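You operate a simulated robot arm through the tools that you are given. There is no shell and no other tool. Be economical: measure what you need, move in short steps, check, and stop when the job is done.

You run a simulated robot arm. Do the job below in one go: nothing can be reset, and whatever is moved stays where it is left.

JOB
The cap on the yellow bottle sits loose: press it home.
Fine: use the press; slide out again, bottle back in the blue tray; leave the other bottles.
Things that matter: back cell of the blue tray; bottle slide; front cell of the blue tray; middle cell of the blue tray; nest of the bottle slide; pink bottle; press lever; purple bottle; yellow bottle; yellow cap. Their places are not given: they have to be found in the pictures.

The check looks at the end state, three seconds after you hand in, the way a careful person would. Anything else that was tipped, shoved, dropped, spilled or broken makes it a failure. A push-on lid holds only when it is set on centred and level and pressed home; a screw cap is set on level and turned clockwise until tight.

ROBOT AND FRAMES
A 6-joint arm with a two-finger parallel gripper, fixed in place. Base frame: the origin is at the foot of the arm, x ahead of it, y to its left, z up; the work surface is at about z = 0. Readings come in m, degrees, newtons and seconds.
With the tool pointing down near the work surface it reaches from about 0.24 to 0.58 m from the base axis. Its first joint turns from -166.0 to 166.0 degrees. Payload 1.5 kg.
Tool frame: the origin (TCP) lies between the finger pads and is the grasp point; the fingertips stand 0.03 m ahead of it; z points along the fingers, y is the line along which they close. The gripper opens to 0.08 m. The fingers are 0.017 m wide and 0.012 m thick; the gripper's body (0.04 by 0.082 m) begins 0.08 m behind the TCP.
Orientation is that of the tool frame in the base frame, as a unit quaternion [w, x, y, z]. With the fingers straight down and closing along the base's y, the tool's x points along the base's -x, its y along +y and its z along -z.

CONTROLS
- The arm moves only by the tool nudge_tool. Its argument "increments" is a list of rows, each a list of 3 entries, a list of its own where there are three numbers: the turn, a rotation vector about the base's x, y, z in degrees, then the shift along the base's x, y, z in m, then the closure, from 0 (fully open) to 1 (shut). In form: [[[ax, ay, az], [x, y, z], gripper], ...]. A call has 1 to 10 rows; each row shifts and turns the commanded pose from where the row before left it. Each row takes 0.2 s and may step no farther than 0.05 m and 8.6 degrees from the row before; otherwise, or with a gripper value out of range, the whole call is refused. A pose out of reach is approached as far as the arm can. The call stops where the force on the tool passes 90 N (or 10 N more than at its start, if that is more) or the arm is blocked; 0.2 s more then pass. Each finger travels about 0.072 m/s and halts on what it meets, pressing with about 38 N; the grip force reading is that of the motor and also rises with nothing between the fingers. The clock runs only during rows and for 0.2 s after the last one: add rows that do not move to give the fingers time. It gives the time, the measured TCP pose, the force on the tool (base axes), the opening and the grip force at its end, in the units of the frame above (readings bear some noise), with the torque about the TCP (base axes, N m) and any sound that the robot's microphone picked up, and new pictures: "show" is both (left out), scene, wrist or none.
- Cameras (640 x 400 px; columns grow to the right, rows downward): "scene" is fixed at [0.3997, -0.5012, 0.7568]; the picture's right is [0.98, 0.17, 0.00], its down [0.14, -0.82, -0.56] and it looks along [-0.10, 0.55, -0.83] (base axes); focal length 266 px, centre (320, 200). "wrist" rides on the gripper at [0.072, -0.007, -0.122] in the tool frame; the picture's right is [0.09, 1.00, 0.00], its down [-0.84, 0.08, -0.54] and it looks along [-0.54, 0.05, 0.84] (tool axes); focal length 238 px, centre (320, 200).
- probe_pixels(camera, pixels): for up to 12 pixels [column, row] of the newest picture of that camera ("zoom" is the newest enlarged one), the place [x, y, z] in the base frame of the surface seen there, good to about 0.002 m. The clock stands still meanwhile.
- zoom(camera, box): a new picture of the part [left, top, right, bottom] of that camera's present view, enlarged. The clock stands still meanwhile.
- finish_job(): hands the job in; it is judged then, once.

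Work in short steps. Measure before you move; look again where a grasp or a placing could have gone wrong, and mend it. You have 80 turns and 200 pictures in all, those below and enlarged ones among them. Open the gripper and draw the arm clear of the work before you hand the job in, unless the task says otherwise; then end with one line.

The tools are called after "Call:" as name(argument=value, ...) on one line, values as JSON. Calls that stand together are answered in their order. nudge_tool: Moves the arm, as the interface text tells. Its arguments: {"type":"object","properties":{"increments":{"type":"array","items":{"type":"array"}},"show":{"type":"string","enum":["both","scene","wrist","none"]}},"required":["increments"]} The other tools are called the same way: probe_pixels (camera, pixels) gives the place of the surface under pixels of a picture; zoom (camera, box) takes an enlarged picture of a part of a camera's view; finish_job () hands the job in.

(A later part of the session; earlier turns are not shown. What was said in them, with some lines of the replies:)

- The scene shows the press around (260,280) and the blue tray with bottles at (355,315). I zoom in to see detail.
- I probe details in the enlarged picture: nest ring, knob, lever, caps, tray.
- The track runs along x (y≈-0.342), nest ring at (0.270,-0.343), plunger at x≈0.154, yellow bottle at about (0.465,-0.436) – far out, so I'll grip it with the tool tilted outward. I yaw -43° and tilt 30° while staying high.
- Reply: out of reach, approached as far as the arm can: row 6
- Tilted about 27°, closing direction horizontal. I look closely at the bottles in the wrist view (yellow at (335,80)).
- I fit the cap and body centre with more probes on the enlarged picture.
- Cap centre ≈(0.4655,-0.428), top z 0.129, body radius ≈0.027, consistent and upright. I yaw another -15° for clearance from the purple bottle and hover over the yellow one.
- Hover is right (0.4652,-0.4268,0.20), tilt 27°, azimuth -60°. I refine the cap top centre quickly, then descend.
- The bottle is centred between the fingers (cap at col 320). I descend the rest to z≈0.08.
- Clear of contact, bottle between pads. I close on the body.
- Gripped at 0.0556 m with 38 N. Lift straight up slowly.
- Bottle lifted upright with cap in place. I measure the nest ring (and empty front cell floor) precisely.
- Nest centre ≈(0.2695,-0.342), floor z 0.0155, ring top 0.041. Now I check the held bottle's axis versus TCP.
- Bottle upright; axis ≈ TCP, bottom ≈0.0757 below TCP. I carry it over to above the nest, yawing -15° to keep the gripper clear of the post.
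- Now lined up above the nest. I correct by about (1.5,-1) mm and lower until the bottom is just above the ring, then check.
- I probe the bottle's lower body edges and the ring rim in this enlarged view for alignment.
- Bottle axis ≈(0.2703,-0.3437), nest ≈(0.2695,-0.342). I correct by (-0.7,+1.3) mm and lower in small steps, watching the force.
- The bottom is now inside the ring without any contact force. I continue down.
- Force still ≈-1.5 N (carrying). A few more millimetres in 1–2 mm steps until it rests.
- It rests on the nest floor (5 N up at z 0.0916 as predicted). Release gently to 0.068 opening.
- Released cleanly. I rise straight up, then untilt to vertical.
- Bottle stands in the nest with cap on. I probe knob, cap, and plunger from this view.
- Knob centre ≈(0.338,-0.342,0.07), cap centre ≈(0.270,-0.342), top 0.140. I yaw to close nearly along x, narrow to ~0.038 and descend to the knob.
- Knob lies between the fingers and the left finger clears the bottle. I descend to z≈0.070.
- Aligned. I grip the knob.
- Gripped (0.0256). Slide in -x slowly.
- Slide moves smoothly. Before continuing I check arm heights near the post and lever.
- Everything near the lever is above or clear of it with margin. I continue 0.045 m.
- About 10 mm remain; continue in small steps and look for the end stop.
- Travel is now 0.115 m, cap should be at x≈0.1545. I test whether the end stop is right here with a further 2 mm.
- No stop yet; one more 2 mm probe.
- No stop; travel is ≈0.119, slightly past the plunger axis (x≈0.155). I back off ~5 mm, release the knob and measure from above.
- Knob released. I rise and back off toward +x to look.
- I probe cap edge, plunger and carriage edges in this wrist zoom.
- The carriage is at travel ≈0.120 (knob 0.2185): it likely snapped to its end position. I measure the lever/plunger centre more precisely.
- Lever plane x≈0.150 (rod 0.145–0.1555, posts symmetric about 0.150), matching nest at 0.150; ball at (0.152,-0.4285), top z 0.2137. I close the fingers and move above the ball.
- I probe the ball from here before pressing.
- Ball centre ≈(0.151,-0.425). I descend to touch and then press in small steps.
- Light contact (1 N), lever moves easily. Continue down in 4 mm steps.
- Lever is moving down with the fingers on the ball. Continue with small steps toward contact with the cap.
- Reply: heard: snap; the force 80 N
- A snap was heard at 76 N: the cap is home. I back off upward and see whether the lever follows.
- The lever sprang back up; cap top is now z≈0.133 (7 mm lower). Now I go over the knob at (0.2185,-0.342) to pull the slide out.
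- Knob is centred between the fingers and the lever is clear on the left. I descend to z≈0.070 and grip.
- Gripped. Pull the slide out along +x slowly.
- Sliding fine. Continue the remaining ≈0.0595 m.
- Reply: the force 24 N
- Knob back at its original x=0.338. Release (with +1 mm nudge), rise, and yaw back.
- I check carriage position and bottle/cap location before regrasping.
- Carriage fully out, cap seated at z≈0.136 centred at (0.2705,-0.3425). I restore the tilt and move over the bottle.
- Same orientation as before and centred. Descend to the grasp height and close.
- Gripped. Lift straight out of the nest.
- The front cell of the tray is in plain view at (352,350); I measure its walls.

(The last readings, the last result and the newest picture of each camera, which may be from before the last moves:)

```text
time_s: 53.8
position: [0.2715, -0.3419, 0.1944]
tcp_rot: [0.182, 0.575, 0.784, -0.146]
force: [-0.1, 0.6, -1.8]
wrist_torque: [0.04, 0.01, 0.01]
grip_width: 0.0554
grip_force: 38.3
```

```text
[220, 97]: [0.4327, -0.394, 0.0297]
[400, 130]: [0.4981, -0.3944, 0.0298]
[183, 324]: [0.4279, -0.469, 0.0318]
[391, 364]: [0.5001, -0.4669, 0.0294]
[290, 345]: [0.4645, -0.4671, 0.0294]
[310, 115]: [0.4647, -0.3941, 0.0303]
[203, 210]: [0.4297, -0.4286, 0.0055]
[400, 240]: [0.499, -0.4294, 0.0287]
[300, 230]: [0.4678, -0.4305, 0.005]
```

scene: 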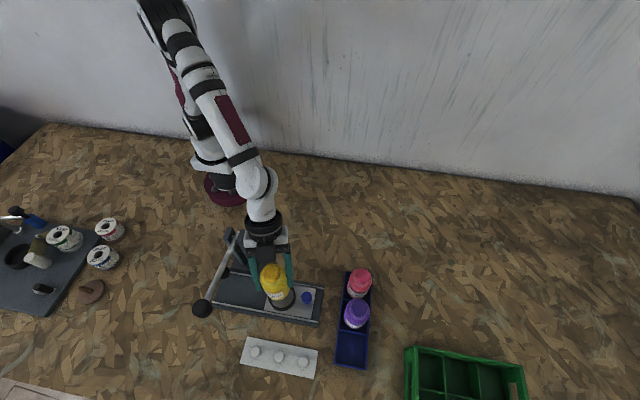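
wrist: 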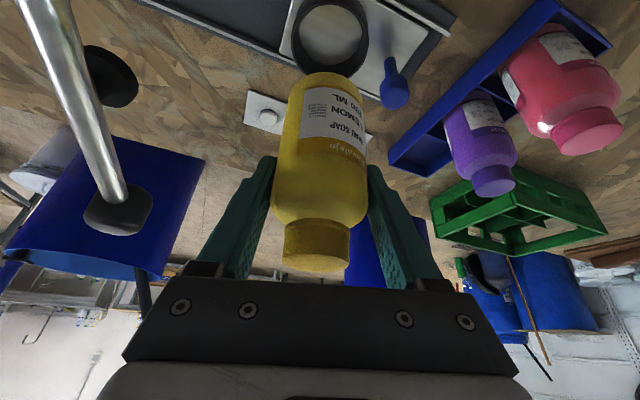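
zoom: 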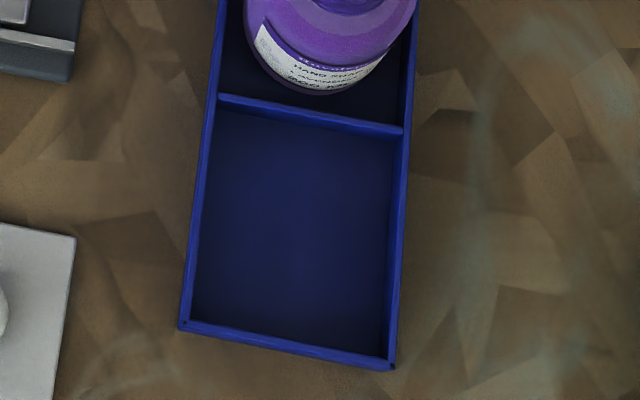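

Cell centre ≈(0.4645,-0.4305), floor 0.005. I carry the bottle back over it, approaching along +x away from the purple bottle.

Call:
nudge_tool(increments=[[[0, 0, 0], [0.01, -0.01, 0.01], 0.5], [[0, 0, 3.75], [0.03, -0.02, 0], 0.5], [[0, 0, 3.75], [0.03, -0.02, 0], 0.5], [[0, 0, 3.75], [0.03, -0.02, 0], 0.5], [[0, 0, 3.75], [0.03, -0.0175, 0], 0.5], [[0, 0, 0], [0.03, 0, 0], 0.5], [[0, 0, 0], [0.022, 0, 0], 0.5], [[0, 0, 0], [0.0115, 0, 0], 0.5], [[0, 0, 0], [0, 0, 0], 0.5]])

```text
time_s: 55.8
position: [0.4656, -0.4303, 0.2028]
tcp_rot: [0.2, 0.467, 0.853, -0.12]
force: [0.1, 0.4, -3.3]
wrist_torque: [0.03, 0.01, 0.01]
grip_width: 0.0553
grip_force: 37.5
```

scene: 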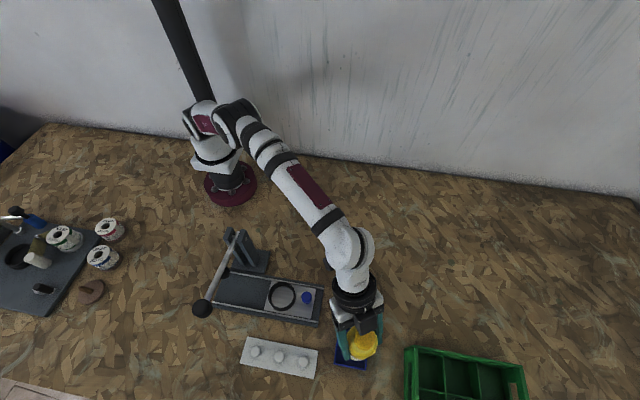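
wrist: 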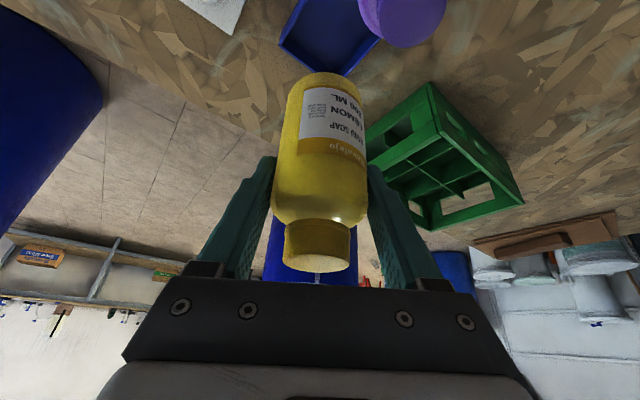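

Over the cell. Lower to just above the walls (z≈0.118), then check clearance.

Call:
nudge_tool(increments=[[[0, 0, 0], [-0.0005, 0.0005, -0.02], 0.5], [[0, 0, 0], [0, 0, -0.02], 0.5], [[0, 0, 0], [0, 0, -0.02], 0.5], [[0, 0, 0], [0, 0, -0.015], 0.5], [[0, 0, 0], [0, 0, -0.01], 0.5], [[0, 0, 0], [0, 0, 0], 0.5]])

Call:
zoom(camera="wrist", box=[200, 0, 480, 200])

Call:
zoom(camera="scene", box=[310, 280, 410, 380])

```text
time_s: 57.2
position: [0.4647, -0.4295, 0.1173]
tcp_rot: [0.2, 0.467, 0.853, -0.12]
force: [-0.4, 0.1, -1.7]
wrist_torque: [0.01, 0.03, 0.01]
grip_width: 0.0551
grip_force: 38.3
```

scene: 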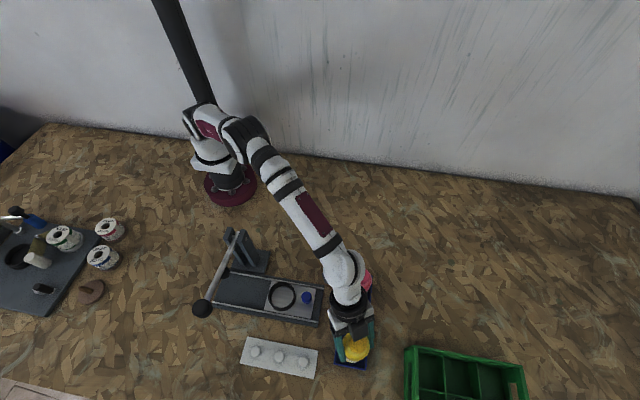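
wrist: 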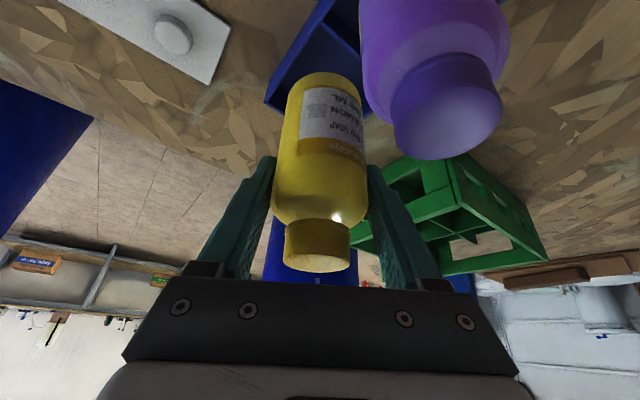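

```text
2.00 times, centred on (340, 100) of wrist
```

zoom: 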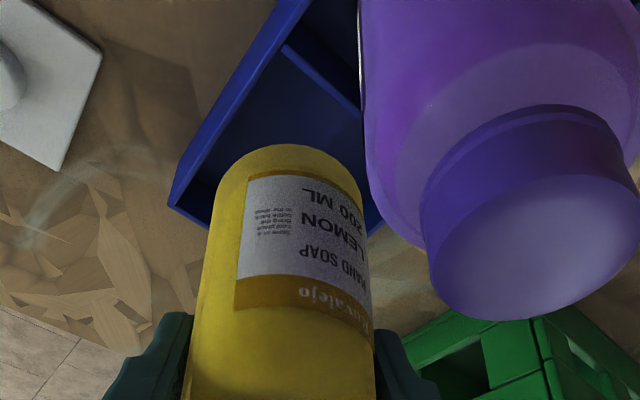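

```text
4.00 times, centred on (360, 330) of scene
```

zoom: 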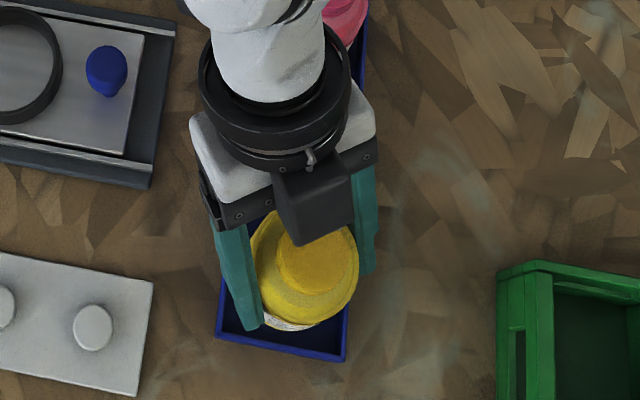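

Alignment is good. Lower to near the floor (target TCP z≈0.083) in small steps.

Call:
nudge_tool(increments=[[[0, 0, 0], [0, 0, -0.01], 0.5], [[0, 0, 0], [0, 0, -0.01], 0.5], [[0, 0, 0], [0, 0, -0.008], 0.5], [[0, 0, 0], [0, 0, -0.003], 0.5], [[0, 0, 0], [0, 0, 0], 0.5]], show="none")

Call:
nudge_tool(increments=[[[0, 0, 0], [0, 0, -0.0015], 0.5], [[0, 0, 0], [0, 0, -0.0015], 0.5], [[0, 0, 0], [0, 0, 0], 0.5]], show="wrist")

```text
time_s: 58.4
position: [0.4643, -0.4299, 0.0876]
tcp_rot: [0.2, 0.468, 0.852, -0.12]
force: [0.1, 0.3, -2.4]
wrist_torque: [-0.04, 0.02, 0.01]
grip_width: 0.0551
grip_force: 37.9
```

```text
time_s: 59.2
position: [0.4627, -0.4283, 0.0855]
tcp_rot: [0.2, 0.467, 0.852, -0.122]
force: [0.0, -0.8, -2.1]
wrist_torque: [0.0, 0.02, 0.0]
grip_width: 0.0548
grip_force: 38.1
```

wrist: 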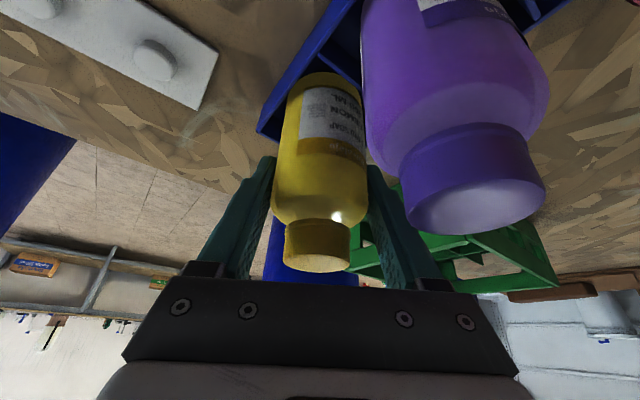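

No floor contact yet. Another couple of millimetres.

Call:
nudge_tool(increments=[[[0, 0, 0], [0, 0, -0.001], 0.5], [[0, 0, 0], [0, 0, -0.001], 0.5], [[0, 0, 0], [0, 0, 0], 0.5]], show="none")

Call:
nudge_tool(increments=[[[0, 0, 0], [0, 0, -0.001], 0.5], [[0, 0, 0], [0, 0, 0], 0.5]], show="none")

```text
time_s: 60.0
position: [0.4631, -0.4291, 0.084]
tcp_rot: [0.202, 0.467, 0.852, -0.121]
force: [-2.5, 0.8, 11.6]
wrist_torque: [0.28, -0.03, 0.04]
grip_width: 0.055
grip_force: 38.1
```

```text
time_s: 60.6
position: [0.4654, -0.4306, 0.0834]
tcp_rot: [0.203, 0.467, 0.852, -0.122]
force: [-3.9, 3.8, 29.6]
wrist_torque: [0.61, -0.25, 0.05]
grip_width: 0.0549
grip_force: 37.5
```

On the floor (30 N up). I ease up 1.5 mm and release gradually to 0.068.

Call:
nudge_tool(increments=[[[0, 0, 0], [0, 0, 0.0015], 0.5], [[0, 0, 0], [0, 0, 0], 0.29], [[0, 0, 0], [0, 0, 0], 0.25], [[0, 0, 0], [0, 0, 0], 0.2], [[0, 0, 0], [0, 0, 0], 0.16], [[0, 0, 0], [0, 0, 0], 0.16]])

```text
time_s: 62.0
position: [0.4637, -0.4306, 0.0828]
tcp_rot: [0.2, 0.467, 0.853, -0.121]
force: [0.0, -0.4, 0.6]
wrist_torque: [-0.02, 0.0, 0.01]
grip_width: 0.0672
grip_force: 0.0
```

scene: 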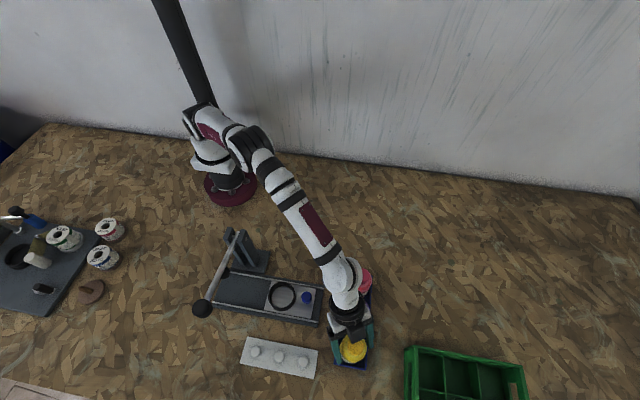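
wrist: 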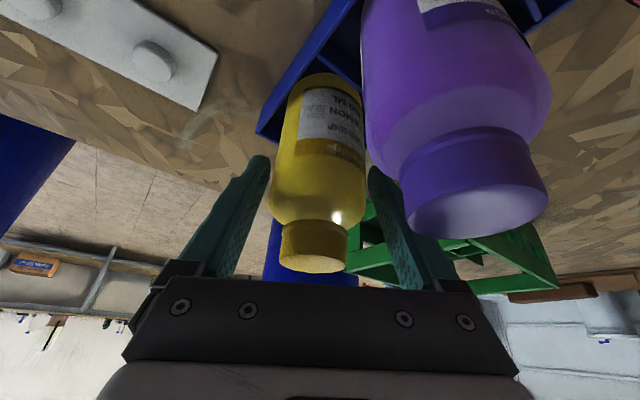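

Released. I rise vertically and retreat clear.

Call:
nudge_tool(increments=[[[0, 0, 0], [0, 0, 0.015], 0.16], [[0, 0, 0], [0, 0, 0.025], 0.16], [[0, 0, 0], [0, 0, 0.03], 0.16], [[0, 0, 0], [0, 0, 0.04], 0.16], [[0, 0, 0], [0, 0, 0.04], 0.16], [[0, 0, 0], [-0.03, 0.03, 0.03], 0.1], [[0, 0, 0], [-0.03, 0.03, 0.02], 0], [[0, 0, 0], [-0.03, 0.03, 0.02], 0], [[0, 0, 0], [-0.03, 0.03, 0.0], 0], [[0, 0, 0], [0, 0, 0], 0]])

Call:
zoom(camera="scene", box=[180, 220, 400, 380])

Call:
zoom(camera="wrist", box=[240, 0, 480, 150])

```text
refused: row 6 steps farther than a row can; nothing moved
```

```text
2.50 times, centred on (290, 300) of scene
```

zoom: 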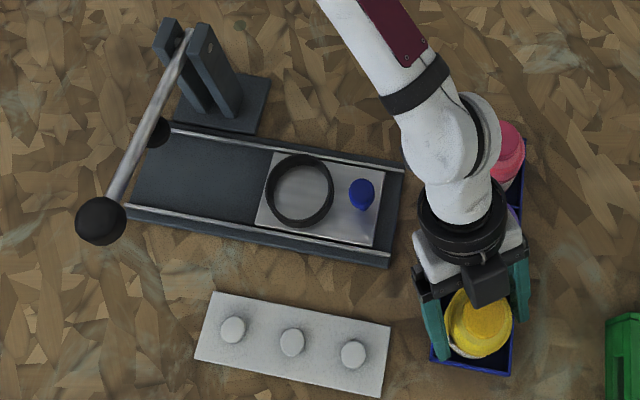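

```text
2.67 times, centred on (360, 75) of wrist
```

zoom: 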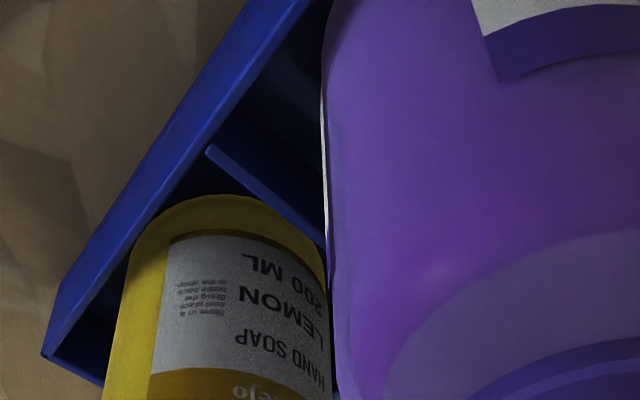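

One row was too long; nothing moved. Repeat the retreat with shorter steps.

Call:
nudge_tool(increments=[[[0, 0, 0], [0, 0, 0.015], 0.16], [[0, 0, 0], [0, 0, 0.025], 0.16], [[0, 0, 0], [0, 0, 0.03], 0.16], [[0, 0, 0], [0, 0, 0.04], 0.16], [[0, 0, 0], [0, 0, 0.04], 0.16], [[0, 0, 0], [-0.02, 0.02, 0.03], 0.1], [[0, 0, 0], [-0.03, 0.025, 0.02], 0], [[0, 0, 0], [-0.03, 0.025, 0.02], 0], [[0, 0, 0], [-0.03, 0.03, 0.0], 0], [[0, 0, 0], [0, 0, 0], 0]])

Call:
zoom(camera="scene", box=[180, 220, 400, 380])

Call:
zoom(camera="wrist", box=[240, 0, 480, 150])

```text
time_s: 64.2
position: [0.3528, -0.328, 0.3027]
tcp_rot: [0.2, 0.467, 0.853, -0.12]
force: [0.3, -0.6, -0.3]
wrist_torque: [-0.02, 0.0, 0.01]
grip_width: 0.0799
grip_force: 0.0
```

scene: 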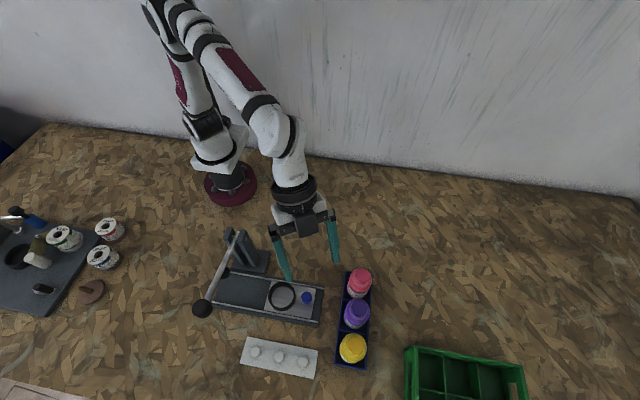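
wrist: 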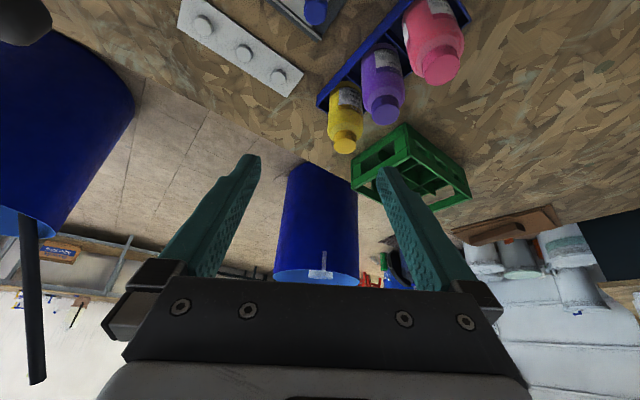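

```text
2.50 times, centred on (290, 300) of scene
```

zoom: 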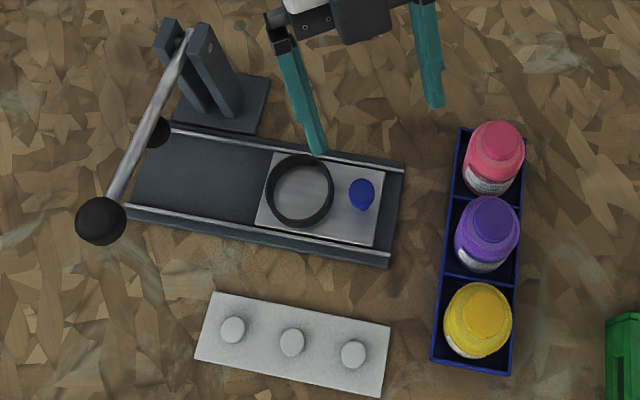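

```text
2.67 times, centred on (360, 75) of wrist
```

zoom: 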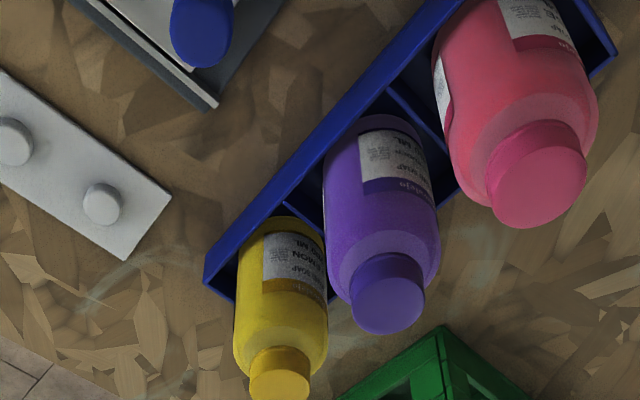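

The yellow bottle stands upright in the front cell with its cap seated, the slide is out and empty, the lever is up, and the other bottles are untouched. The arm is clear with the gripper open, so I hand in.

Call:
finish_job()

```text
The job is handed in.
```

The yellow bottle's cap is pressed home: the press gave an audible snap and the cap now sits about 4 mm lower. The slide is out and empty, the bottle is back in the front cell of the blue tray, and the pink and purple bottles were not touched.
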